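You operate a simulated robot arm through the tools that you are given. There is no shell and no other tool. Be economical: measure what you need, move in short steps, check, and stop when the job is done.

You run a simulated two-armed robot. Do the job below in one go: nothing can be reset, and whatever is moved stays where it is left.

Task
Take the green bottle and leave it on the rack of the green bike. Put the hub from the top of the steel table on the shelf under the steel table. Put the reflector from the top of the grey crates on the grey shelf of the washer. Put the silver sprocket on the top of the grey crates away on the grey shelf of the washer. Take the blue hex key and put it on the slatted rack of the washer. Put one of the bottles from the top of the long bench on the blue panel. Fetch the blue tub and set it in the front rack of the black-rack bike. Fetch the green tub and set it on the place c. Any order will do. Set down upright: green bottle, hub, bottle, green tub.

The check looks at the end state, three seconds after you hand in, the way a careful person would. Anything else that was tipped, shoved, dropped, spilled or broken makes it a failure.

Robot
Two 7-joint arms with two-finger parallel grippers on one trunk, on a base that drives. Base frame: it is fixed to the floor where the robot stands at the start and does not move with it; the origin is under the middle of the robot, x ahead of it, y to its left, z up; the surface under the hand at the start is at about z = 84. Readings come in cm, rad, newtons and seconds.
The left shoulder is at the start at [3, 11.9, 93.5], the right one opposite. With the tool pointing down near the work surface each hand reaches from about 28 to 68 cm from the robot's upright axis, wherever it stands, measured 20 degrees to its own side. Places, roughly: blue hex key (13x6x3 cm) [360, 370, 90]; blue panel (20x15x2 cm) [310, 370, 90]; blue tub [650, 100, 75]; bottle (7x7x19 cm) [280, 370, 100]; front rack of the black-rack bike [630, 50, 70]; green bottle (7x7x19 cm) [70, -10, 90]; green tub [800, -225, 75]; grey shelf of the washer [10, 360, 90]; hub (6x6x7 cm) [100, 30, 90]; place C (19x18 cm) [600, -396, 88]; rack of the green bike (44x15 cm) [-108, 222, 144]; reflector (6x2x6 cm) [380, 220, 70]; shelf under the steel table [80, 20, 30]; silver sprocket (8x8x3 cm) [390, 240, 60]; slatted rack of the washer [120, 360, 90]. Payload 3.43 kg a hand.
Tool frame (each hand has its own): the origin (TCP) lies between the finger pads and is the grasp point; the fingertips stand 3 cm ahead of it; z points along the fingers, y is the line along which they close. Largest opening 9.4 cm; finger width 2.8, thickness 1; the body of the gripper, 5 by 9.6 cm, starts 5.5 cm behind the TCP.
Orientation is that of the tool frame in the base frame, as a unit quaternion [w, x, y, z]. With the fingers straight down and closing along the base's y, the tool's x points along the base's -x, its y along +y and its z along -z.

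Tools
- The arms move only by the tool drive_tool. It takes "left_steps", "right_steps" or both (then of equal length, played together; a hand with none holds still); each is a list of rows, each an object of numbers (a shift or turn left out is 0, a gripper value left out holds the last): "tx", "ty", "tz": the shift along the base's x, y, z in cm; "rx", "ry", "rz": the turn, a rotation vector about the base's x, y, z in rad; "fingers": the finger opening in cm, from 0 to 9.4. In form: [{"tx": .., "ty": .., "tz": .., "rx": .., "ry": .., "rz": .., "fingers": ..}, ...]. A call has 1 to 20 rows; each row is the pose to reach, as a shift and turn from the pose commanded when the call began. Rows are played at 5 a second. More than 5 cm and 0.15 rad between two rows, or a gripper value outside its range, and nothing of the call is played. Where a pose cannot be reached the arm comes as near as it can. A force on the tool above 40 N (or 10 N above the force at the start of the call, whichever is more), or a blocked arm, ends the call early, and 0.2 s more pass. Each finger travels about 7.2 cm/s and halts on what it meets, pressing with about 32 N; the grip force reading is that of the motor and also rises with nothing between the fingers. The clock runs only during rows and for 0.2 s after the last one: add rows that repeat a pose to give the fingers time. The reply holds the time, the measured pose of the TCP, the force on the tool along the base axes, the opening and the grip force, in the units named above and with some noise, with the torque about the TCP (base axes, N m) and any sound that the robot's microphone picked up.
- Cameras (640 x 400 px; columns grow to the right, rows downward): "scene" is now at [5.65, 0.56, 165.3]; the picture's right is [0.08, -1.00, 0.00], its down [-0.66, -0.05, -0.75] and it looks along [0.75, 0.06, -0.66] (base axes); focal length 275 px, centre (320, 200). "left" rides on the left gripper at [7.6, -1.4, -10.3] in its tool frame; the picture's right is [0.18, 0.98, 0.00], its down [-0.75, 0.14, -0.64] and it looks along [-0.63, 0.12, 0.77] (tool axes); focal length 243 px, centre (320, 200). "right" rides on the right gripper at [7.6, 1.4, -10.2] in its tool frame; the picture's right is [-0.18, 0.98, 0.00], its down [-0.75, -0.14, -0.64] and it looks along [-0.63, -0.12, 0.77] (tool axes); focal length 243 px, centre (320, 200). There is no depth. A picture from a camera that has moved, and an enlarged one, comes with that camera's place and axes in the base frame and with its lens.
- capture(camera): a new picture of that camera. No time passes.
- move_column(by): slides the trunk up (or, below 0, down) by that many cm; the arms and the scene camera ride with it, the base frame stays. It gives what a move gives, with no picture.
- drive_base(legs): drives the robot by 1 to 6 legs, each [ahead, turn to the left] in cm and rad, along the robot's own axes; the way and the turn of a leg run together, so that a leg with both is an arc; at most 150 cm and 3.142 rad a leg. The arms and the cameras ride along, it lands a little off, and it stops where it bumps. It gives what a move gives.
- aim_head(pan, tilt): turns the head with the scene camera to pan (to the left, within 2.496 rad either way) and tilt (down, from -0.506 to 1.204), counted from straight ahead of the robot. It gives what a move gives.
- enlarge(camera, box): a new picture of the part [left, top, right, bottom] of that camera's present view, enlarged. No time passes.
- finish_job(): hands the job in; it is judged then, once.

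Work in short steps. Places have to be worked out from the pictures, the camera data and where the tool is seen: move nearer, look again, correct. Check each grasp and each placing, and mend what went wrong. You have 483 turns and 226 pictures in all, those below and enlarged ones among them. Open the grippers and draw the arms clear of the work before you hand the job in, unless the task says otherwise; then end with one line.

The tools are called after "Emit:" as a command line: name --argument value ..., lists and objects as JSON in quotes. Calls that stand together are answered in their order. drive_tool: Moves the arms, as the interface text tells. Its arguments: {"type":"object","properties":{"left_steps":{"type":"array","items":{"type":"object","properties":{"tx":{"type":"number"},"ty":{"type":"number"},"tz":{"type":"number"},"rx":{"type":"number"},"ry":{"type":"number"},"rz":{"type":"number"},"fingers":{"type":"number"}}}},"right_steps":{"type":"array","items":{"type":"object","properties":{"tx":{"type":"number"},"ty":{"type":"number"},"tz":{"type":"number"},"rx":{"type":"number"},"ry":{"type":"number"},"rz":{"type":"number"},"fingers":{"type":"number"}}}}},"required":[]} The other tools are called the same way: move_column (by) slides the trunk up or down; drive_base (legs) drives the base; aim_head (pan, tilt) turns the head that bears the scene camera; capture (camera) takes a picture; enlarge (camera, box) takes an enlarged picture of a part of a camera's view; finish_job () hands the job in.

At the start:

```text
time_s: 0.0
left_position: [36.02, 23.43, 118.13]
left_tcp_rot: [0.0, 0.0, 1.0, 0.0]
left_wrist_force: [-1.0, 0.1, -0.6]
left_ft_torque: [-0.04, -0.03, 0.0]
left_gripper_width: 9.38
left_finger_force: 0.0
right_position: [46.73, -16.58, 116.85]
right_tcp_rot: [0.0, -0.001, 1.0, 0.001]
right_wrist_force: [0.0, 0.0, -0.1]
right_ft_torque: [-0.01, 0.01, 0.01]
right_gripper_width: 9.43
right_finger_force: 0.0
trunk travel left (down, up): [-20.0, 21.0]
robot x, y, heading: [-0.14, 0.04, -0.002]
head pan, tilt: [0.08, 0.726]
```

scene: 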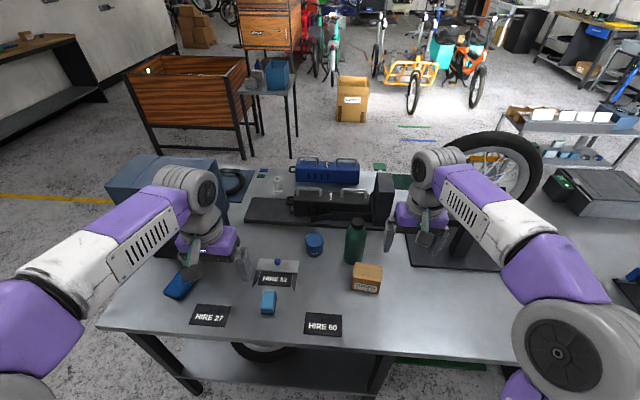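
right: 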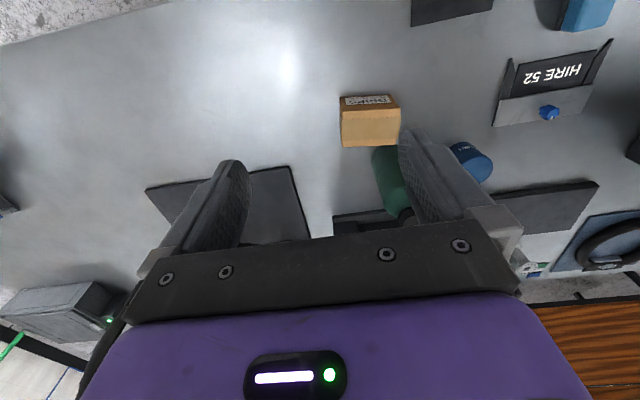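
left: 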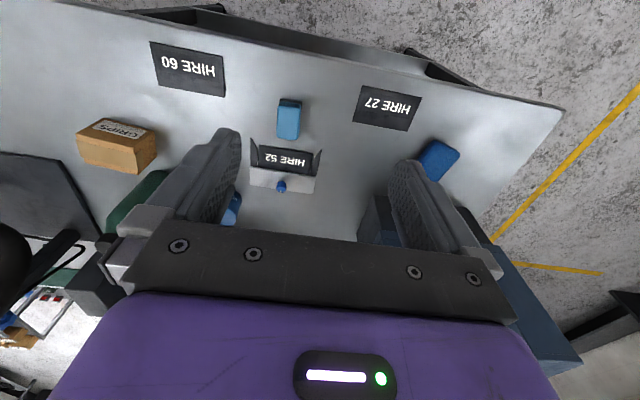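

The green bottle stands near (355,240), and a small silver thing near (278,185) seems to be the hub. I'll enlarge the table views first.

Emit:
enlarge --camera "scene" --box '[200, 140, 440, 290]'

Emit:
enlarge --camera "scene" --box '[0, 0, 640, 140]'

```text
2.67 times, centred on (320, 215) of scene
camera zoom: at [5.65, 0.56, 165.3], right [0.08, -1.0, 0.0], down [-0.66, -0.05, -0.75], along [0.75, 0.06, -0.66], focal length 734 px, centre (320, 160)
```

zoom: 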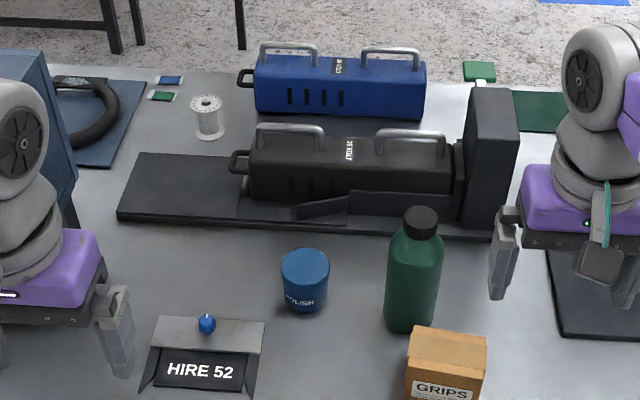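

```text
1.00 times, centred on (320, 70) of scene (not enlarged: the box is as wide or as high as the picture)
camera zoom: at [5.65, 0.56, 165.3], right [0.08, -1.0, 0.0], down [-0.66, -0.05, -0.75], along [0.75, 0.06, -0.66], focal length 275 px, centre (320, 330)
```

zoom: 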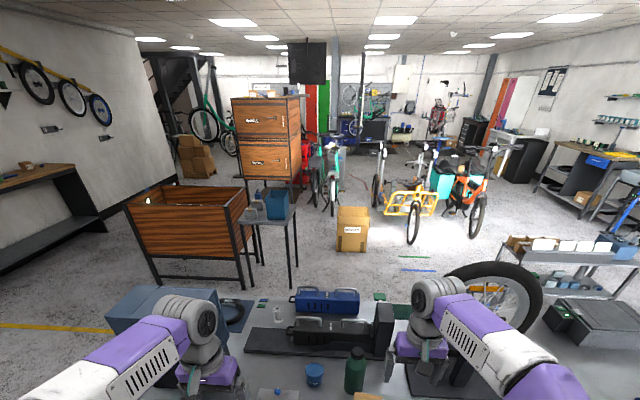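

The silver spool is the hub (around 102, 27) and the green bottle stands near (66.7, -6.5). I'll look around before I move.

Emit:
aim_head --pan 1.1 --tilt 0.3

Emit:
capture --camera "scene"

Emit:
aim_head --pan 2.2 --tilt 0.3

Emit:
capture --camera "scene"

Emit:
aim_head --pan -0.9 --tilt 0.3

Emit:
capture --camera "scene"

Emit:
aim_head --pan 0.1 --tilt 1.2

Emit:
capture --camera "scene"

```text
time_s: 1.3
left_position: [36.06, 23.46, 118.09]
left_tcp_rot: [0.0, 0.001, 1.0, 0.0]
left_wrist_force: [-0.4, 0.4, -0.4]
left_ft_torque: [0.03, 0.0, 0.04]
left_gripper_width: 9.38
left_finger_force: 0.0
right_position: [46.69, -16.59, 116.88]
right_tcp_rot: [0.0, 0.0, 1.0, 0.0]
right_wrist_force: [1.0, -0.9, 0.3]
right_ft_torque: [0.0, 0.01, 0.0]
right_gripper_width: 9.42
right_finger_force: 0.1
trunk travel left (down, up): [-20.0, 21.0]
robot x, y, heading: [0.03, -0.21, 0.003]
head pan, tilt: [1.1, 0.3]
```

```text
220 pictures are left
camera scene: at [1.54, 8.21, 169.14], right [0.89, -0.45, 0.0], down [-0.13, -0.26, -0.96], along [0.43, 0.85, -0.3], focal length 275 px, centre (320, 200)
```

scene: 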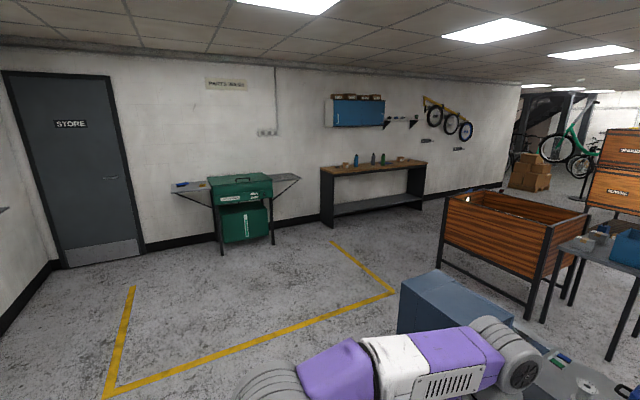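

```text
time_s: 2.6
left_position: [35.99, 23.36, 117.98]
left_tcp_rot: [0.0, 0.0, 1.0, -0.001]
left_wrist_force: [-0.5, -0.2, 0.2]
left_ft_torque: [0.01, -0.05, 0.01]
left_gripper_width: 9.4
left_finger_force: 0.1
right_position: [46.73, -16.61, 116.86]
right_tcp_rot: [0.0, 0.0, 1.0, 0.001]
right_wrist_force: [-0.6, 0.4, -0.8]
right_ft_torque: [0.0, 0.01, -0.02]
right_gripper_width: 9.42
right_finger_force: 0.1
trunk travel left (down, up): [-20.0, 21.0]
robot x, y, heading: [-0.07, 0.21, -0.0]
head pan, tilt: [2.201, 0.3]
```

```text
219 pictures are left
camera scene: at [-8.2, 7.44, 169.14], right [0.81, 0.59, 0.0], down [0.17, -0.24, -0.96], along [-0.56, 0.77, -0.3], focal length 275 px, centre (320, 200)
```

scene: 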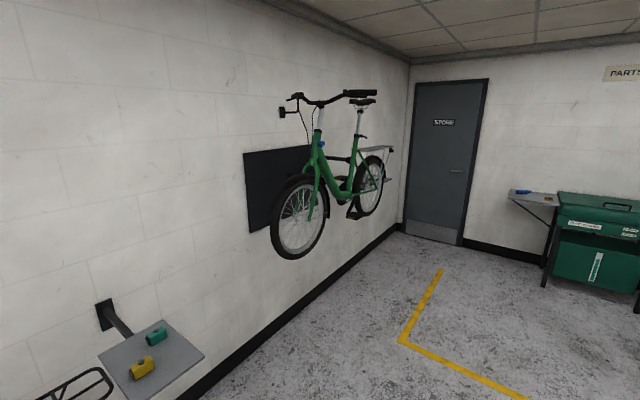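

```text
time_s: 5.3
left_position: [36.15, 23.51, 118.04]
left_tcp_rot: [-0.001, 0.0, 1.0, -0.001]
left_wrist_force: [-0.2, 0.0, 0.1]
left_ft_torque: [0.01, 0.01, -0.01]
left_gripper_width: 9.43
left_finger_force: 0.0
right_position: [46.74, -16.54, 116.87]
right_tcp_rot: [0.001, 0.0, 1.0, 0.0]
right_wrist_force: [0.5, 0.7, -0.6]
right_ft_torque: [0.03, -0.05, -0.03]
right_gripper_width: 9.4
right_finger_force: 0.1
trunk travel left (down, up): [-20.0, 21.0]
robot x, y, heading: [0.11, 0.01, 0.001]
head pan, tilt: [-0.901, 0.3]
```

```text
218 pictures are left
camera scene: at [3.09, -7.42, 169.14], right [-0.78, -0.62, 0.0], down [-0.18, 0.23, -0.96], along [0.59, -0.75, -0.3], focal length 275 px, centre (320, 200)
```

scene: 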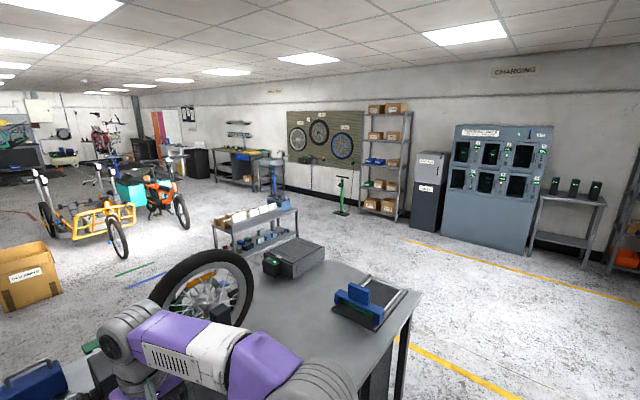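

```text
time_s: 6.5
left_position: [35.97, 23.5, 118.08]
left_tcp_rot: [0.0, -0.001, 1.0, 0.0]
left_wrist_force: [-0.3, 0.3, -0.3]
left_ft_torque: [-0.01, 0.04, -0.01]
left_gripper_width: 9.42
left_finger_force: 0.1
right_position: [46.64, -16.67, 116.93]
right_tcp_rot: [0.0, 0.0, 1.0, 0.0]
right_wrist_force: [-0.4, -0.2, -0.3]
right_ft_torque: [-0.02, 0.01, 0.01]
right_gripper_width: 9.4
right_finger_force: 0.0
trunk travel left (down, up): [-20.0, 21.0]
robot x, y, heading: [0.15, 0.02, -0.004]
head pan, tilt: [0.099, 1.201]
```

```text
217 pictures are left
camera scene: at [2.86, 0.44, 161.93], right [0.1, -1.0, 0.0], down [-0.93, -0.09, -0.36], along [0.36, 0.04, -0.93], focal length 275 px, centre (320, 200)
```

scene: 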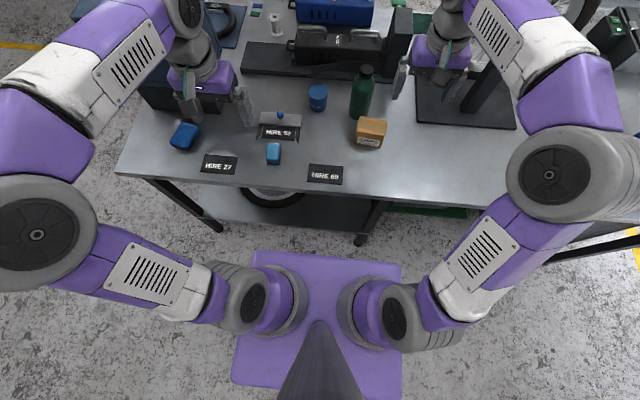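

The bike hangs on the wall with its rear rack toward +y, so I'd rather carry the bottle in a tilted side grip. I'll bring the left hand to a pregrasp pose near the bottle, pitched about 30° below horizontal and yawed to the right.

Emit:
drive_tool --left_steps '[{"tx": 2.46, "ty": -2.67, "tz": -2.0, "rx": -0.035, "ry": -0.113, "rz": -0.06}, {"tx": 4.9, "ty": -5.3, "tz": -4.0, "rx": -0.07, "ry": -0.225, "rz": -0.12}, {"tx": 7.4, "ty": -8.0, "tz": -6.0, "rx": -0.105, "ry": -0.338, "rz": -0.181}, {"tx": 9.8, "ty": -10.7, "tz": -8.0, "rx": -0.14, "ry": -0.451, "rz": -0.241}, {"tx": 12.3, "ty": -13.3, "tz": -10.0, "rx": -0.174, "ry": -0.563, "rz": -0.301}, {"tx": 14.7, "ty": -16.0, "tz": -12.0, "rx": -0.209, "ry": -0.676, "rz": -0.361}, {"tx": 17.2, "ty": -18.7, "tz": -14.0, "rx": -0.244, "ry": -0.789, "rz": -0.422}, {"tx": 19.6, "ty": -21.3, "tz": -16.0, "rx": -0.279, "ry": -0.901, "rz": -0.482}, {"tx": 22.1, "ty": -24.0, "tz": -18.0, "rx": -0.314, "ry": -1.014, "rz": -0.542}]'

Emit:
aim_head --pan 0.0 --tilt 0.8

Emit:
capture --camera "scene"

Emit:
capture --camera "left"

```text
time_s: 8.6
left_position: [58.42, -0.79, 100.23]
left_tcp_rot: [0.479, 0.256, 0.827, -0.148]
left_wrist_force: [0.9, -0.8, -0.2]
left_ft_torque: [-0.02, 0.0, 0.02]
left_gripper_width: 9.4
left_finger_force: 0.0
right_position: [46.82, -16.63, 116.82]
right_tcp_rot: [0.0, 0.0, 1.0, 0.0]
right_wrist_force: [0.7, -0.9, -0.3]
right_ft_torque: [0.0, 0.0, -0.01]
right_gripper_width: 9.4
right_finger_force: 0.0
trunk travel left (down, up): [-20.0, 21.0]
robot x, y, heading: [-0.03, 0.04, -0.003]
head pan, tilt: [0.099, 1.201]
```

```text
time_s: 9.4
left_position: [58.31, -0.62, 100.11]
left_tcp_rot: [0.477, 0.255, 0.828, -0.147]
left_wrist_force: [1.3, -0.3, 0.3]
left_ft_torque: [0.01, 0.03, 0.01]
left_gripper_width: 9.39
left_finger_force: 0.1
right_position: [46.78, -16.54, 116.83]
right_tcp_rot: [0.0, 0.0, 1.0, 0.0]
right_wrist_force: [0.5, -0.2, 0.7]
right_ft_torque: [0.02, 0.0, 0.02]
right_gripper_width: 9.38
right_finger_force: 0.0
trunk travel left (down, up): [-20.0, 21.0]
robot x, y, heading: [0.08, 0.17, -0.007]
head pan, tilt: [0.0, 0.799]
```

```text
216 pictures are left
camera scene: at [5.37, -0.11, 164.7], right [0.0, -1.0, 0.0], down [-0.72, 0.0, -0.7], along [0.7, 0.0, -0.72], focal length 275 px, centre (320, 200)
```

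scene: 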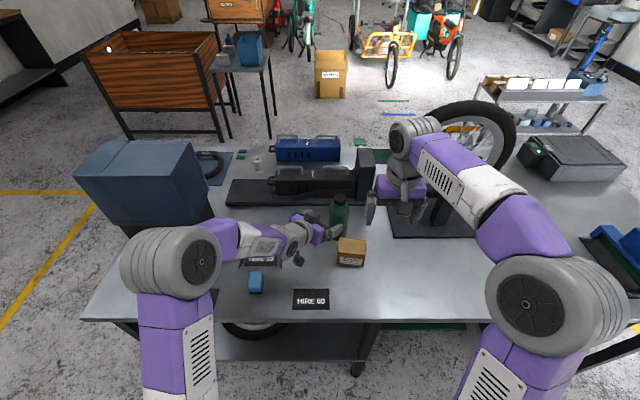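

```text
215 pictures are left
camera left: at [46.99, 5.25, 98.69], right [0.48, 0.86, -0.16], down [-0.07, 0.22, 0.97], along [0.88, -0.45, 0.16], focal length 243 px, centre (320, 200)
```

left: 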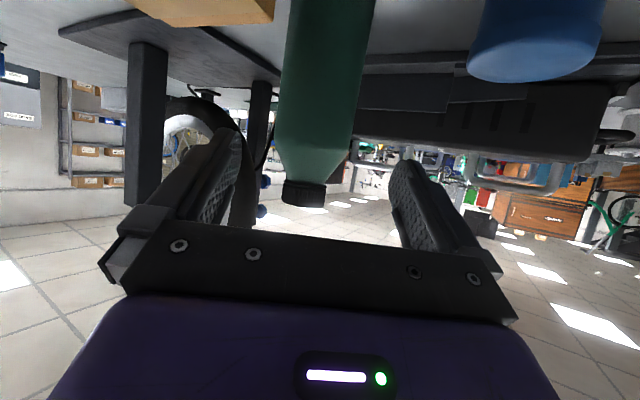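

Both views agree on the bottle axis at about (66.7, -6.5). I'll advance along the tool axis and close.

Emit:
drive_tool --left_steps '[{"tx": 3, "ty": -2.0, "tz": -2.3, "fingers": 9.4}, {"tx": 6, "ty": -4.1, "tz": -4.6, "fingers": 9.4}, {"tx": 8.6, "ty": -5.9, "tz": -7, "fingers": 9.4}, {"tx": 8.6, "ty": -5.9, "tz": -7, "fingers": 6.0}, {"tx": 8.6, "ty": -5.9, "tz": -7, "fingers": 6.0}, {"tx": 8.6, "ty": -5.9, "tz": -7, "fingers": 6.0}]'

Emit:
capture --camera "left"

```text
time_s: 10.8
left_position: [66.85, -6.17, 93.34]
left_tcp_rot: [0.477, 0.255, 0.828, -0.147]
left_wrist_force: [0.2, -2.2, -0.1]
left_ft_torque: [-0.11, -0.07, -0.04]
left_gripper_width: 7.14
left_finger_force: 32.3
right_position: [46.66, -16.57, 116.88]
right_tcp_rot: [0.001, 0.001, 1.0, 0.0]
right_wrist_force: [0.1, 0.7, -0.2]
right_ft_torque: [0.01, 0.01, 0.02]
right_gripper_width: 9.4
right_finger_force: 0.1
trunk travel left (down, up): [-20.0, 21.0]
robot x, y, heading: [-0.08, 0.03, -0.0]
head pan, tilt: [0.0, 0.799]
```

```text
214 pictures are left
camera left: at [55.61, -0.32, 91.83], right [0.48, 0.86, -0.16], down [-0.07, 0.22, 0.97], along [0.88, -0.45, 0.16], focal length 243 px, centre (320, 200)
```

left: 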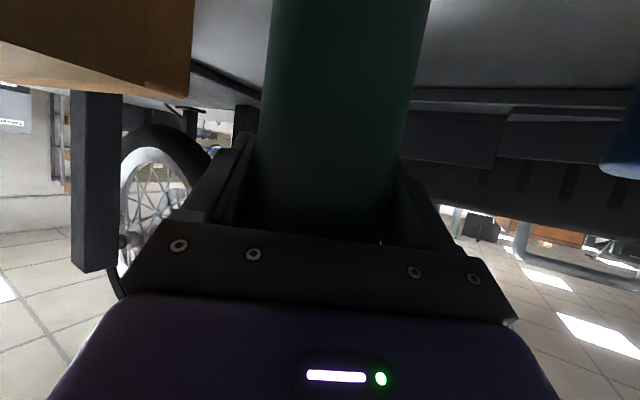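

The grip holds at 7.14 cm with 32 N. I'll lift it and bring it in close.

Emit:
drive_tool --left_steps '[{"tz": 2}, {"tz": 6}, {"tz": 10}, {"tz": 14}, {"tx": -2, "ty": 2, "tz": 18}, {"tx": -5, "ty": 4, "tz": 21}, {"tx": -9, "ty": 6, "tz": 23}, {"tx": -13, "ty": 8, "tz": 25}, {"tx": -17, "ty": 10, "tz": 26}, {"tx": -20, "ty": 12, "tz": 26}]'

Emit:
aim_head --pan 0.0 --tilt 1.0

Emit:
capture --camera "scene"

```text
time_s: 13.0
left_position: [46.39, 5.73, 119.19]
left_tcp_rot: [0.479, 0.256, 0.827, -0.147]
left_wrist_force: [-0.1, 0.0, -6.7]
left_ft_torque: [0.0, -0.01, 0.03]
left_gripper_width: 7.11
left_finger_force: 31.9
right_position: [46.6, -16.59, 116.88]
right_tcp_rot: [0.0, 0.001, 1.0, 0.0]
right_wrist_force: [0.3, 0.2, -0.1]
right_ft_torque: [0.02, 0.0, -0.01]
right_gripper_width: 9.39
right_finger_force: 0.1
trunk travel left (down, up): [-20.0, 21.0]
robot x, y, heading: [0.02, -0.18, -0.0]
head pan, tilt: [0.0, 0.799]
```

```text
time_s: 13.8
left_position: [46.62, 5.79, 119.19]
left_tcp_rot: [0.478, 0.255, 0.827, -0.147]
left_wrist_force: [0.4, 0.1, -6.7]
left_ft_torque: [-0.02, -0.02, 0.0]
left_gripper_width: 7.15
left_finger_force: 31.8
right_position: [46.65, -16.54, 116.89]
right_tcp_rot: [0.001, 0.0, 1.0, 0.0]
right_wrist_force: [-0.7, 0.2, -0.5]
right_ft_torque: [0.0, -0.05, -0.04]
right_gripper_width: 9.42
right_finger_force: 0.0
trunk travel left (down, up): [-20.0, 21.0]
robot x, y, heading: [-0.26, 0.09, 0.003]
head pan, tilt: [0.0, 1.0]
```

```text
213 pictures are left
camera scene: at [4.31, -0.1, 163.19], right [0.0, -1.0, 0.0], down [-0.84, 0.0, -0.54], along [0.54, 0.0, -0.84], focal length 275 px, centre (320, 200)
```

scene: 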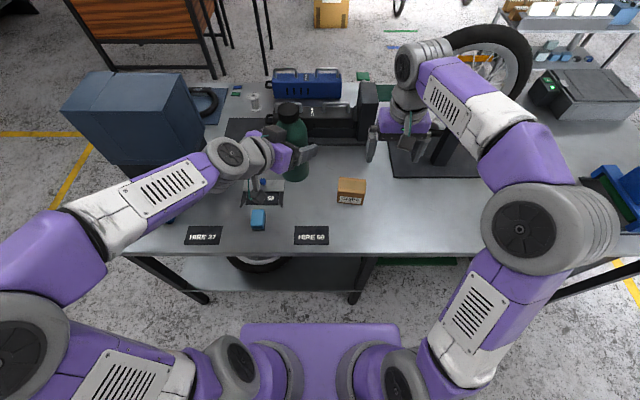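

The bottle is lifted clear, with its base at about z 110. I'll back off a little, turn left and head for the bike, keeping to the x ≈ -10 line.

Emit:
drive_base --legs '[[-9, 0], [0, 1.5708]]'

Emit:
aim_head --pan 0.5 --tilt 0.3

Emit:
capture --camera "scene"

```text
time_s: 18.8
left_position: [-17.39, 46.34, 119.22]
left_tcp_rot: [0.436, -0.425, 0.754, 0.245]
left_wrist_force: [-0.8, -1.1, -5.7]
left_ft_torque: [0.01, -0.01, 0.01]
left_gripper_width: 7.13
left_finger_force: 31.9
right_position: [4.9, 47.51, 116.89]
right_tcp_rot: [0.0, 0.726, -0.688, 0.0]
right_wrist_force: [0.1, -0.9, -0.4]
right_ft_torque: [-0.01, -0.02, 0.01]
right_gripper_width: 9.42
right_finger_force: 0.0
trunk travel left (down, up): [-20.0, 21.0]
robot x, y, heading: [-9.2, 0.16, 1.624]
head pan, tilt: [0.0, 1.0]
```

```text
time_s: 19.9
left_position: [-17.47, 46.27, 119.18]
left_tcp_rot: [0.435, -0.426, 0.754, 0.245]
left_wrist_force: [-0.9, -1.0, -6.7]
left_ft_torque: [0.02, -0.01, -0.03]
left_gripper_width: 7.16
left_finger_force: 32.0
right_position: [4.87, 47.52, 116.89]
right_tcp_rot: [0.001, 0.726, -0.687, -0.001]
right_wrist_force: [-0.2, -0.5, 0.1]
right_ft_torque: [-0.02, 0.0, -0.02]
right_gripper_width: 9.42
right_finger_force: 0.1
trunk travel left (down, up): [-20.0, 21.0]
robot x, y, heading: [-9.11, 0.17, 1.623]
head pan, tilt: [0.499, 0.3]
```

```text
212 pictures are left
camera scene: at [-13.58, 4.89, 169.13], right [0.85, 0.53, 0.0], down [0.16, -0.25, -0.95], along [-0.5, 0.81, -0.3], focal length 275 px, centre (320, 200)
```

scene: 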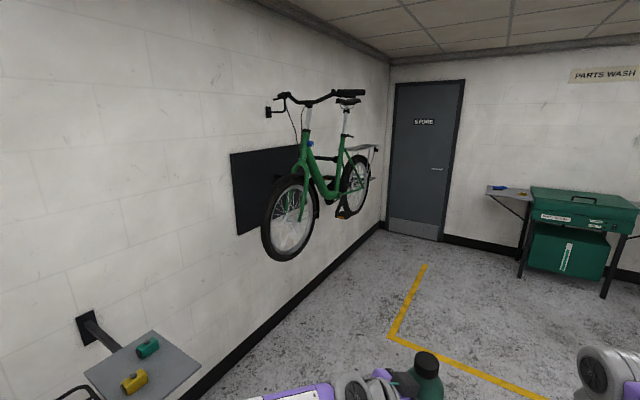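

Heading is 1.62, so I'll straighten it, drive about 222 cm in y, then turn to face the wall.

Emit:
drive_base --legs '[[0, -0.053], [120, 0], [102, 0], [0, 1.5708]]'

Emit:
aim_head --pan 0.0 --tilt 0.3

Emit:
capture --camera "scene"

```text
time_s: 35.0
left_position: [-62.19, 220.26, 119.16]
left_tcp_rot: [-0.157, 0.823, -0.27, -0.475]
left_wrist_force: [0.8, -0.5, -4.9]
left_ft_torque: [0.0, 0.03, 0.01]
left_gripper_width: 7.15
left_finger_force: 32.1
right_position: [-61.64, 242.66, 116.93]
right_tcp_rot: [0.0, 1.0, -0.018, 0.0]
right_wrist_force: [0.4, -1.0, 0.1]
right_ft_torque: [0.0, -0.01, 0.02]
right_gripper_width: 9.4
right_finger_force: 0.0
trunk travel left (down, up): [-20.0, 21.0]
robot x, y, heading: [-14.98, 224.34, 3.109]
head pan, tilt: [0.499, 0.3]
```

```text
time_s: 36.0
left_position: [-62.19, 220.35, 119.24]
left_tcp_rot: [-0.157, 0.823, -0.269, -0.475]
left_wrist_force: [0.8, 0.2, -6.2]
left_ft_torque: [-0.02, 0.02, -0.01]
left_gripper_width: 7.14
left_finger_force: 32.4
right_position: [-61.6, 242.72, 117.0]
right_tcp_rot: [-0.001, 1.0, -0.017, 0.0]
right_wrist_force: [-0.5, 0.6, -1.7]
right_ft_torque: [-0.03, 0.0, -0.01]
right_gripper_width: 9.36
right_finger_force: 0.1
trunk travel left (down, up): [-20.0, 21.0]
robot x, y, heading: [-15.27, 223.89, 3.108]
head pan, tilt: [0.0, 0.3]
```

```text
211 pictures are left
camera scene: at [-21.56, 224.55, 169.13], right [0.03, 1.0, 0.0], down [0.3, -0.01, -0.96], along [-0.95, 0.03, -0.3], focal length 275 px, centre (320, 200)
```

scene: 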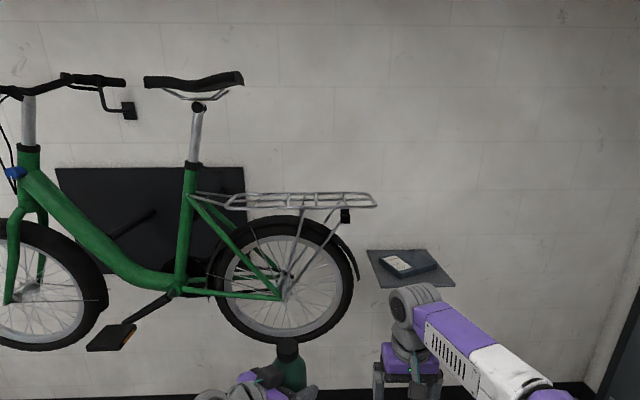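

The rack is ahead at eye height, and a small wall shelf sits to its lower right. I'll raise the trunk fully and enlarge the rack.

Emit:
move_column --by 20.5

Emit:
enlarge --camera "scene" --box '[160, 180, 480, 380]'

```text
time_s: 38.2
left_position: [-62.44, 220.29, 139.67]
left_tcp_rot: [-0.157, 0.823, -0.27, -0.474]
left_wrist_force: [-1.1, -0.8, -6.0]
left_ft_torque: [0.04, -0.01, 0.0]
left_gripper_width: 7.14
left_finger_force: 32.3
right_position: [-61.64, 242.61, 137.43]
right_tcp_rot: [-0.001, 1.0, -0.018, 0.0]
right_wrist_force: [0.2, -0.2, -1.0]
right_ft_torque: [-0.02, -0.03, 0.01]
right_gripper_width: 9.39
right_finger_force: 0.1
trunk travel left (down, up): [-40.5, 0.5]
robot x, y, heading: [-15.35, 224.1, 3.11]
head pan, tilt: [0.0, 0.3]
```

```text
2.00 times, centred on (320, 280) of scene
camera zoom: at [-21.58, 224.56, 189.62], right [0.04, 1.0, 0.0], down [0.3, -0.01, -0.96], along [-0.95, 0.03, -0.3], focal length 551 px, centre (320, 40)
```

zoom: 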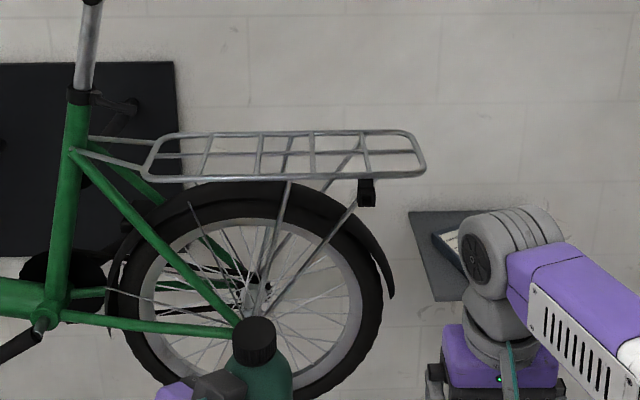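

The rack spans x ≈ -95..-111 and y ≈ 200..242, with a bar crossing near (-103.5, 226). I'll draw the right hand back and out, then raise the left hand so the bottle base clears the rack.

Emit:
drive_tool --left_steps '[{"tz": 3.4}, {"tz": 6.8}, {"tz": 10.2}, {"tz": 13.6}, {"tz": 17}, {"tz": 17}]' --right_steps '[{"tx": 3.5, "ty": 2}, {"tx": 7, "ty": 4}, {"tx": 10.5, "ty": 6}, {"tx": 14, "ty": 8}, {"tx": 17, "ty": 10}, {"tx": 17, "ty": 10}]'

Emit:
capture --camera "scene"

```text
time_s: 39.6
left_position: [-62.61, 220.2, 156.73]
left_tcp_rot: [-0.157, 0.824, -0.27, -0.474]
left_wrist_force: [0.0, -0.9, -5.2]
left_ft_torque: [0.03, 0.01, 0.01]
left_gripper_width: 7.17
left_finger_force: 31.9
right_position: [-44.48, 252.9, 137.36]
right_tcp_rot: [-0.001, 1.0, -0.018, 0.001]
right_wrist_force: [0.0, -0.5, 0.2]
right_ft_torque: [0.03, -0.03, 0.0]
right_gripper_width: 9.38
right_finger_force: 0.0
trunk travel left (down, up): [-40.5, 0.5]
robot x, y, heading: [-15.27, 224.32, 3.105]
head pan, tilt: [0.0, 0.3]
```

```text
209 pictures are left
camera scene: at [-21.71, 224.53, 189.63], right [0.04, 1.0, 0.0], down [0.3, -0.01, -0.95], along [-0.95, 0.03, -0.3], focal length 275 px, centre (320, 200)
```

scene: 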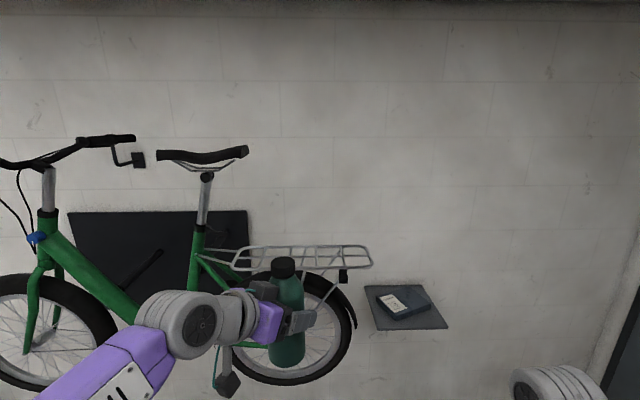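

The bottle base is at about z 147.4 and clears the rack. I'll drive ahead 28 cm and look.

Emit:
drive_base --legs '[[28, 0]]'

Emit:
aim_head --pan 0.0 --tilt 0.6

Emit:
capture --camera "scene"

Emit:
capture --camera "left"

```text
time_s: 41.5
left_position: [-90.25, 221.6, 156.75]
left_tcp_rot: [-0.158, 0.822, -0.273, -0.474]
left_wrist_force: [-0.8, -0.1, -6.3]
left_ft_torque: [0.0, 0.02, -0.01]
left_gripper_width: 7.12
left_finger_force: 31.8
right_position: [-72.1, 254.13, 137.41]
right_tcp_rot: [0.0, 1.0, -0.021, 0.0]
right_wrist_force: [-0.1, 0.8, -0.9]
right_ft_torque: [0.01, -0.01, 0.02]
right_gripper_width: 9.41
right_finger_force: 0.1
trunk travel left (down, up): [-40.5, 0.5]
robot x, y, heading: [-43.67, 225.39, 3.096]
head pan, tilt: [0.0, 0.3]
```

```text
time_s: 42.3
left_position: [-90.32, 221.61, 156.83]
left_tcp_rot: [-0.157, 0.823, -0.273, -0.473]
left_wrist_force: [0.0, 0.7, -5.3]
left_ft_torque: [0.01, 0.04, 0.0]
left_gripper_width: 7.15
left_finger_force: 31.8
right_position: [-72.09, 254.12, 137.42]
right_tcp_rot: [0.0, 1.0, -0.021, 0.0]
right_wrist_force: [0.2, 0.3, 0.0]
right_ft_torque: [-0.01, 0.03, -0.04]
right_gripper_width: 9.39
right_finger_force: 0.0
trunk travel left (down, up): [-40.5, 0.5]
robot x, y, heading: [-43.53, 225.41, 3.103]
head pan, tilt: [0.0, 0.6]
```

```text
208 pictures are left
camera scene: at [-48.94, 225.65, 186.89], right [0.04, 1.0, 0.0], down [0.56, -0.02, -0.83], along [-0.82, 0.03, -0.56], focal length 275 px, centre (320, 200)
```

scene: 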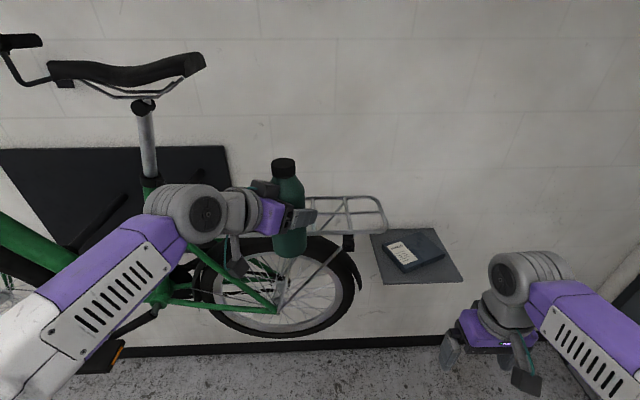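

```text
207 pictures are left
camera left: at [-79.31, 215.12, 155.21], right [-0.51, -0.84, -0.16], down [0.06, -0.22, 0.97], along [-0.86, 0.49, 0.16], focal length 243 px, centre (320, 200)
```

left: 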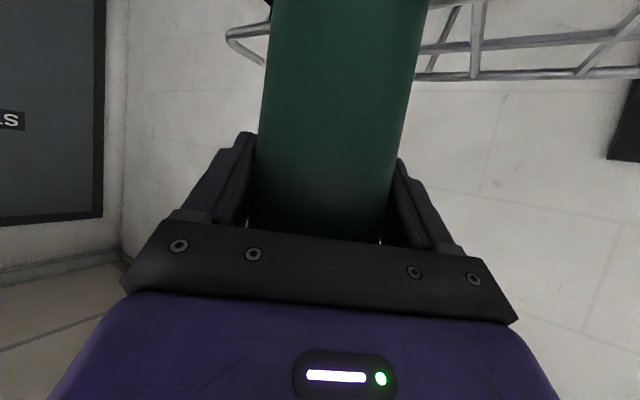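

The two views put the rack centreline at x ≈ -104.8 and the crossing at y ≈ 226. I'll drive 6 cm more and then extend the arm to it.

Emit:
drive_base --legs '[[6, 0]]'

Emit:
drive_tool --left_steps '[{"tx": -2.8, "ty": 1.4}, {"tx": -5.5, "ty": 2.8}, {"tx": -8.2, "ty": 4.2}, {"tx": -8.2, "ty": 4.2}]'

Emit:
capture --camera "scene"

Emit:
capture --camera "left"

```text
time_s: 43.3
left_position: [-95.87, 221.81, 156.78]
left_tcp_rot: [-0.157, 0.821, -0.272, -0.476]
left_wrist_force: [0.6, 0.9, -6.6]
left_ft_torque: [-0.01, 0.02, 0.05]
left_gripper_width: 7.14
left_finger_force: 31.8
right_position: [-77.72, 254.29, 137.49]
right_tcp_rot: [-0.001, 1.0, -0.02, 0.0]
right_wrist_force: [-0.3, -0.1, -1.2]
right_ft_torque: [-0.01, -0.01, 0.01]
right_gripper_width: 9.4
right_finger_force: 0.0
trunk travel left (down, up): [-40.5, 0.5]
robot x, y, heading: [-48.99, 225.57, 3.104]
head pan, tilt: [0.0, 0.6]
```

```text
time_s: 44.3
left_position: [-104.24, 225.99, 156.95]
left_tcp_rot: [-0.157, 0.822, -0.272, -0.475]
left_wrist_force: [-0.2, 0.6, -6.1]
left_ft_torque: [0.01, 0.0, 0.0]
left_gripper_width: 7.16
left_finger_force: 31.9
right_position: [-77.73, 254.24, 137.48]
right_tcp_rot: [0.0, 1.0, -0.02, 0.0]
right_wrist_force: [0.9, -0.8, 0.1]
right_ft_torque: [0.02, 0.01, 0.01]
right_gripper_width: 9.39
right_finger_force: 0.0
trunk travel left (down, up): [-40.5, 0.5]
robot x, y, heading: [-49.03, 225.92, 3.105]
head pan, tilt: [0.0, 0.6]
```

```text
206 pictures are left
camera scene: at [-54.47, 225.83, 186.9], right [0.04, 1.0, 0.0], down [0.56, -0.02, -0.83], along [-0.82, 0.03, -0.56], focal length 275 px, centre (320, 200)
```

scene: 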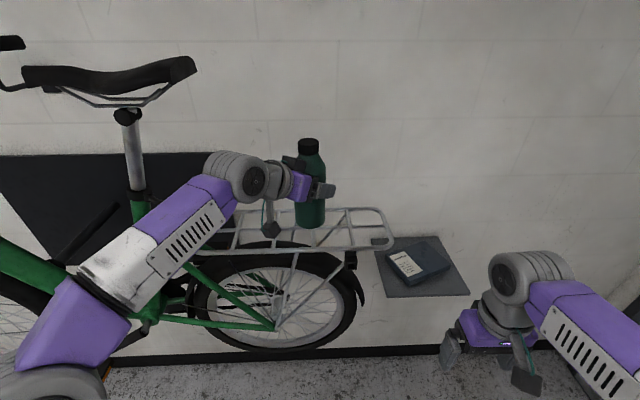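

```text
205 pictures are left
camera left: at [-93.12, 219.45, 155.4], right [-0.51, -0.84, -0.16], down [0.06, -0.22, 0.97], along [-0.86, 0.49, 0.16], focal length 243 px, centre (320, 200)
```

left: 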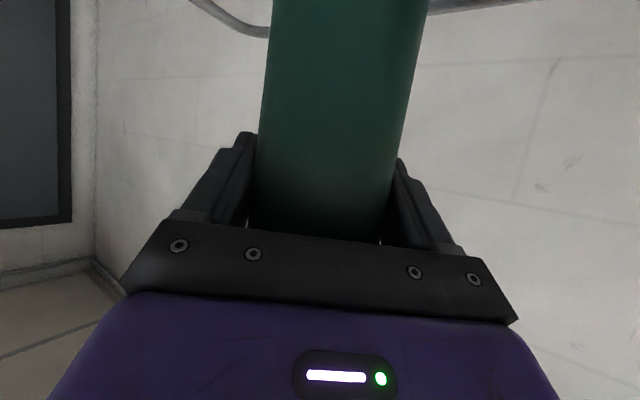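

Let me enlarge the bottle base against the rack bars.

Emit:
enlarge --camera "scene" --box '[220, 120, 420, 270]'

```text
2.67 times, centred on (320, 195) of scene
camera zoom: at [-54.47, 225.83, 186.9], right [0.04, 1.0, 0.0], down [0.56, -0.02, -0.83], along [-0.82, 0.03, -0.56], focal length 734 px, centre (320, 213)
```

zoom: 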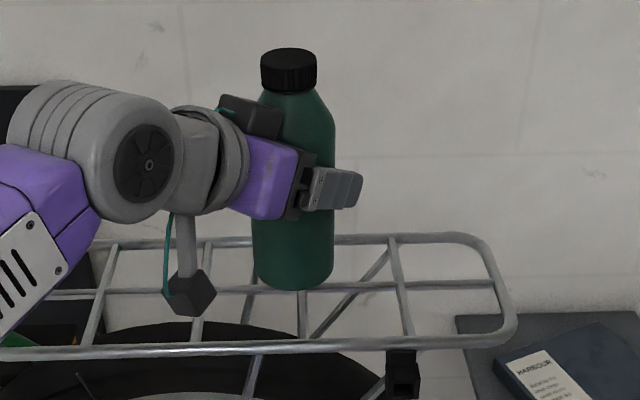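

The bottle is over the crossing of the middle rail and a crossbar. I'll lower it slowly and watch the force.

Emit:
drive_tool --left_steps '[{"tx": -0.7, "tz": -1}, {"tx": -0.7, "tz": -2}, {"tx": -0.7, "tz": -2.8}, {"tx": -0.7, "tz": -2.8}]'

Emit:
enlarge --camera "scene" --box '[220, 120, 420, 270]'

```text
time_s: 45.3
left_position: [-104.89, 225.85, 154.02]
left_tcp_rot: [-0.158, 0.822, -0.272, -0.475]
left_wrist_force: [0.0, 0.0, -5.7]
left_ft_torque: [-0.01, 0.01, 0.03]
left_gripper_width: 7.17
left_finger_force: 32.3
right_position: [-77.92, 254.4, 137.47]
right_tcp_rot: [0.0, 1.0, -0.021, 0.0]
right_wrist_force: [0.8, 0.4, -0.3]
right_ft_torque: [-0.01, 0.0, 0.01]
right_gripper_width: 9.43
right_finger_force: 0.0
trunk travel left (down, up): [-40.5, 0.5]
robot x, y, heading: [-49.14, 225.91, 3.096]
head pan, tilt: [0.0, 0.6]
```

```text
2.67 times, centred on (320, 195) of scene
camera zoom: at [-54.69, 225.9, 186.89], right [0.04, 1.0, 0.0], down [0.56, -0.02, -0.82], along [-0.82, 0.03, -0.57], focal length 734 px, centre (320, 213)
```

zoom: 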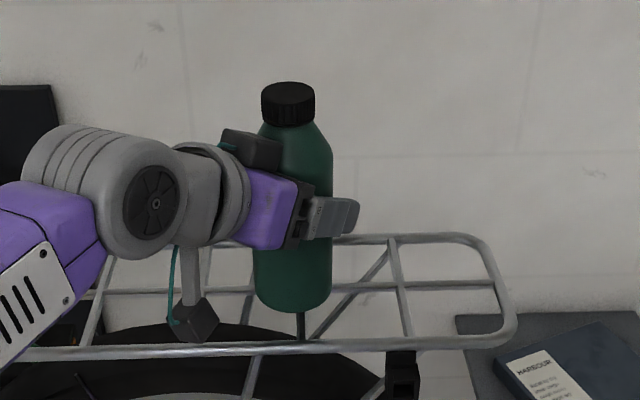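

Almost down. I'll go on in fine steps.

Emit:
drive_tool --left_steps '[{"tz": -0.3}, {"tz": -0.5}, {"tz": -0.7}, {"tz": -0.9}, {"tz": -0.9}]'

```text
time_s: 46.5
left_position: [-104.89, 226.03, 153.18]
left_tcp_rot: [-0.157, 0.822, -0.272, -0.475]
left_wrist_force: [0.1, 0.0, -6.7]
left_ft_torque: [0.01, 0.0, 0.03]
left_gripper_width: 7.16
left_finger_force: 32.1
right_position: [-77.97, 254.3, 137.49]
right_tcp_rot: [0.0, 1.0, -0.021, 0.001]
right_wrist_force: [-0.2, -0.9, 1.1]
right_ft_torque: [-0.02, 0.03, 0.02]
right_gripper_width: 9.38
right_finger_force: 0.1
trunk travel left (down, up): [-40.5, 0.5]
robot x, y, heading: [-49.03, 225.66, 3.102]
head pan, tilt: [0.0, 0.6]
```

Emit:
drive_tool --left_steps '[{"tz": -0.3}, {"tz": -0.5}, {"tz": -0.7}, {"tz": -0.7}]'

Emit:
enlarge --camera "scene" --box '[220, 120, 420, 270]'

```text
time_s: 47.5
left_position: [-104.9, 226.11, 152.36]
left_tcp_rot: [-0.158, 0.822, -0.273, -0.474]
left_wrist_force: [-0.5, 0.2, -6.7]
left_ft_torque: [0.02, 0.01, -0.03]
left_gripper_width: 7.13
left_finger_force: 31.9
right_position: [-77.83, 254.33, 137.42]
right_tcp_rot: [0.0, 1.0, -0.02, 0.0]
right_wrist_force: [-0.7, 0.6, 0.5]
right_ft_torque: [0.0, 0.01, -0.01]
right_gripper_width: 9.4
right_finger_force: 0.0
trunk travel left (down, up): [-40.5, 0.5]
robot x, y, heading: [-48.67, 225.39, 3.104]
head pan, tilt: [0.0, 0.6]
```

```text
2.67 times, centred on (320, 195) of scene
camera zoom: at [-54.68, 225.9, 186.89], right [0.04, 1.0, 0.0], down [0.56, -0.02, -0.82], along [-0.82, 0.03, -0.57], focal length 734 px, centre (320, 213)
```

zoom: 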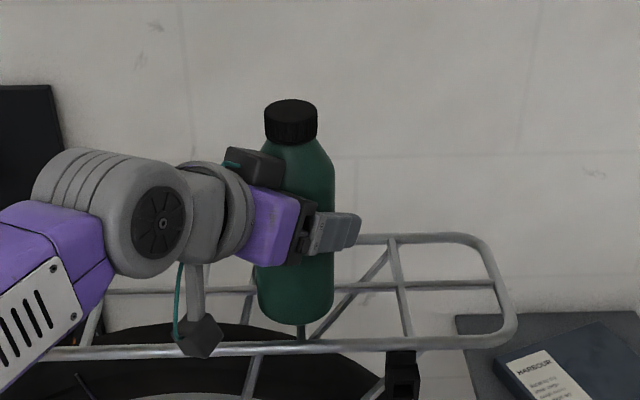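

There is no contact yet at the computed base height of 143. The rack may be a bit lower and further back than assumed, so I'll keep feeling down gently.

Emit:
drive_tool --left_steps '[{"tz": -0.2}, {"tz": -0.4}, {"tz": -0.6}, {"tz": -0.8}, {"tz": -0.8}]'

Emit:
enlarge --camera "scene" --box '[220, 120, 420, 270]'

```text
time_s: 48.7
left_position: [-104.74, 225.91, 152.23]
left_tcp_rot: [-0.159, 0.819, -0.271, -0.481]
left_wrist_force: [-3.4, -1.6, 28.9]
left_ft_torque: [-0.08, -0.07, -0.01]
left_gripper_width: 7.19
left_finger_force: 32.2
right_position: [-77.71, 254.41, 137.46]
right_tcp_rot: [0.0, 1.0, -0.02, 0.0]
right_wrist_force: [-1.5, 0.4, 0.2]
right_ft_torque: [0.01, -0.02, 0.0]
right_gripper_width: 9.42
right_finger_force: 0.1
trunk travel left (down, up): [-40.5, 0.5]
robot x, y, heading: [-49.07, 225.88, 3.103]
head pan, tilt: [0.0, 0.6]
```

```text
2.67 times, centred on (320, 195) of scene
camera zoom: at [-54.4, 225.86, 186.91], right [0.04, 1.0, 0.0], down [0.56, -0.02, -0.83], along [-0.83, 0.03, -0.56], focal length 734 px, centre (320, 213)
```

zoom: 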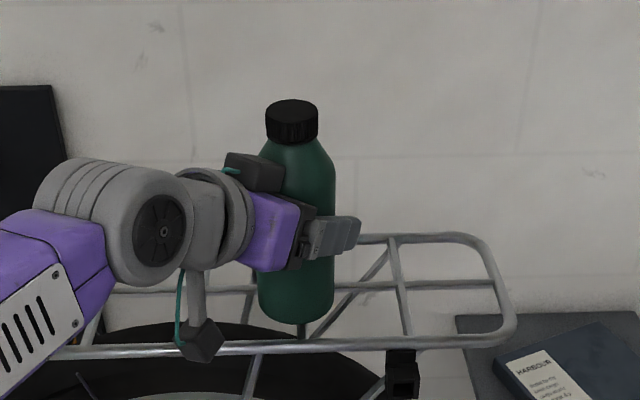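

Contact: the rack top is at about 143, which puts the middle rail near x ≈ -106.2. I'll lift a little, shift back 1.4 cm, and set down again.

Emit:
drive_tool --left_steps '[{"tz": 1.0}, {"tz": 1.6, "tx": -0.8}, {"tz": 1.6, "tx": -1.5}, {"tz": 0.9, "tx": -1.5}, {"tz": 0.5, "tx": -1.5}, {"tz": 0.3, "tx": -1.5}]'

Emit:
enlarge --camera "scene" --box '[220, 120, 420, 270]'

```text
time_s: 50.1
left_position: [-106.37, 225.94, 152.22]
left_tcp_rot: [-0.158, 0.821, -0.273, -0.476]
left_wrist_force: [1.5, -1.4, 4.5]
left_ft_torque: [0.01, -0.03, 0.04]
left_gripper_width: 7.13
left_finger_force: 31.8
right_position: [-77.89, 254.31, 137.45]
right_tcp_rot: [-0.001, 1.0, -0.02, 0.0]
right_wrist_force: [0.7, 1.0, 0.2]
right_ft_torque: [-0.02, 0.0, 0.03]
right_gripper_width: 9.38
right_finger_force: 0.1
trunk travel left (down, up): [-40.5, 0.5]
robot x, y, heading: [-48.66, 225.69, 3.102]
head pan, tilt: [0.0, 0.6]
```

```text
2.67 times, centred on (320, 195) of scene
camera zoom: at [-54.52, 225.81, 186.9], right [0.04, 1.0, 0.0], down [0.56, -0.02, -0.83], along [-0.82, 0.03, -0.56], focal length 734 px, centre (320, 213)
```

zoom: 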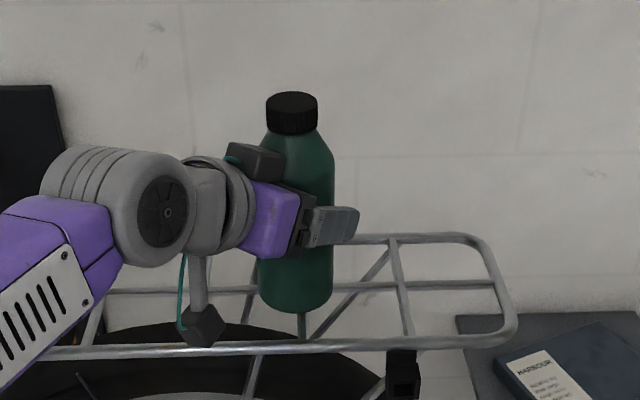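

Contact reads +4.5 N, so the bottle is resting. I'll open and retreat along the tool axis.

Emit:
drive_tool --left_steps '[{"fingers": 7.6}, {"fingers": 9.4}, {"fingers": 9.4}, {"tx": 3, "ty": -2.1, "tz": 2}, {"tx": 6, "ty": -4.2, "tz": 4}, {"tx": 9, "ty": -6.3, "tz": 6}, {"tx": 12, "ty": -8, "tz": 7}]'

Emit:
enlarge --camera "scene" --box '[220, 120, 420, 270]'

```text
time_s: 51.7
left_position: [-94.04, 217.78, 158.92]
left_tcp_rot: [-0.158, 0.822, -0.272, -0.475]
left_wrist_force: [0.4, 0.3, 0.2]
left_ft_torque: [0.01, -0.02, -0.02]
left_gripper_width: 9.39
left_finger_force: 0.1
right_position: [-77.69, 254.26, 137.4]
right_tcp_rot: [0.0, 1.0, -0.019, -0.001]
right_wrist_force: [0.9, 0.4, 0.8]
right_ft_torque: [-0.02, 0.0, 0.01]
right_gripper_width: 9.41
right_finger_force: 0.0
trunk travel left (down, up): [-40.5, 0.5]
robot x, y, heading: [-49.22, 225.4, 3.103]
head pan, tilt: [0.0, 0.6]
```

```text
2.67 times, centred on (320, 195) of scene
camera zoom: at [-54.35, 225.79, 186.9], right [0.04, 1.0, 0.0], down [0.56, -0.02, -0.83], along [-0.83, 0.03, -0.56], focal length 734 px, centre (320, 213)
```

zoom: 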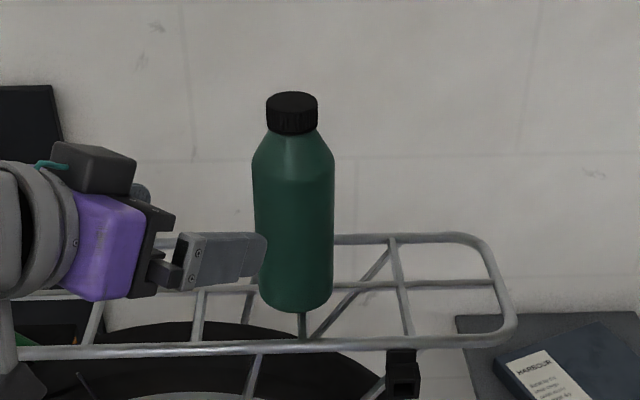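

The bottle stands upright on the rack. I'll back away and bring the left arm back to its neutral pose.

Emit:
drive_base --legs '[[-45, 0]]'

Emit:
drive_tool --left_steps '[{"tx": 0.9, "ty": -1.6, "tz": -2.2, "rx": -0.039, "ry": -0.111, "rz": 0.06}, {"tx": 1.8, "ty": -3.1, "tz": -4.4, "rx": -0.079, "ry": -0.222, "rz": 0.12}, {"tx": 2.6, "ty": -4.7, "tz": -6.7, "rx": -0.118, "ry": -0.333, "rz": 0.181}, {"tx": 3.5, "ty": -6.2, "tz": -8.9, "rx": -0.158, "ry": -0.445, "rz": 0.241}, {"tx": 4.4, "ty": -7.8, "tz": -11.1, "rx": -0.197, "ry": -0.556, "rz": 0.301}, {"tx": 5.3, "ty": -9.3, "tz": -13.3, "rx": -0.237, "ry": -0.667, "rz": 0.361}, {"tx": 6.1, "ty": -10.9, "tz": -15.6, "rx": -0.276, "ry": -0.778, "rz": 0.422}, {"tx": 7.0, "ty": -12.4, "tz": -17.8, "rx": -0.316, "ry": -0.889, "rz": 0.482}, {"tx": 7.9, "ty": -14, "tz": -20, "rx": -0.355, "ry": -1.0, "rz": 0.542}]'

Emit:
drive_base --legs '[[0, 3.1416]]'

Emit:
aim_head --pan -0.4 --tilt 0.35

Emit:
capture --camera "scene"

```text
time_s: 54.4
left_position: [-49.59, 216.08, 158.73]
left_tcp_rot: [-0.156, 0.823, -0.271, -0.475]
left_wrist_force: [-0.2, -1.2, 0.0]
left_ft_torque: [-0.01, -0.02, -0.02]
left_gripper_width: 9.39
left_finger_force: 0.0
right_position: [-33.1, 252.45, 137.34]
right_tcp_rot: [0.0, 1.0, -0.019, 0.0]
right_wrist_force: [0.3, -0.8, 0.0]
right_ft_torque: [-0.01, 0.0, 0.02]
right_gripper_width: 9.41
right_finger_force: 0.1
trunk travel left (down, up): [-40.5, 0.5]
robot x, y, heading: [-4.48, 223.78, 3.102]
head pan, tilt: [0.0, 0.6]
```

```text
time_s: 56.4
left_position: [-41.61, 201.98, 138.76]
left_tcp_rot: [0.001, 1.0, -0.019, 0.001]
left_wrist_force: [0.0, -0.3, -0.4]
left_ft_torque: [-0.02, 0.01, 0.0]
left_gripper_width: 9.4
left_finger_force: 0.0
right_position: [-33.18, 252.37, 137.5]
right_tcp_rot: [0.0, 1.0, -0.02, 0.0]
right_wrist_force: [0.4, -0.5, 0.0]
right_ft_torque: [-0.04, 0.02, -0.02]
right_gripper_width: 9.42
right_finger_force: 0.1
trunk travel left (down, up): [-40.5, 0.5]
robot x, y, heading: [-4.07, 223.99, 3.102]
head pan, tilt: [0.0, 0.6]
```

```text
refused: 3.1416 is not a number from -3.14159 to 3.14159
```

```text
time_s: 57.3
left_position: [-41.78, 202.04, 138.94]
left_tcp_rot: [0.0, 1.0, -0.02, -0.001]
left_wrist_force: [1.0, -0.3, 0.2]
left_ft_torque: [0.05, -0.01, 0.04]
left_gripper_width: 9.41
left_finger_force: 0.1
right_position: [-33.15, 252.52, 137.49]
right_tcp_rot: [0.0, 1.0, -0.02, 0.001]
right_wrist_force: [-0.2, -0.2, 0.2]
right_ft_torque: [-0.01, -0.01, -0.03]
right_gripper_width: 9.41
right_finger_force: 0.1
trunk travel left (down, up): [-40.5, 0.5]
robot x, y, heading: [-4.12, 223.79, 3.102]
head pan, tilt: [-0.4, 0.351]
```

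```text
198 pictures are left
camera scene: at [-9.39, 227.71, 189.16], right [0.42, 0.91, 0.0], down [0.31, -0.15, -0.94], along [-0.85, 0.4, -0.34], focal length 275 px, centre (320, 200)
```

scene: 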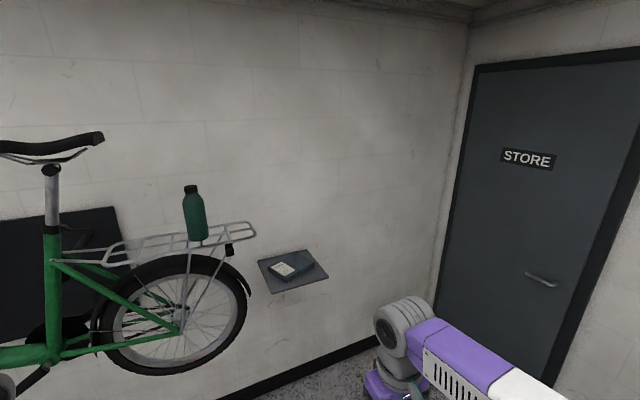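

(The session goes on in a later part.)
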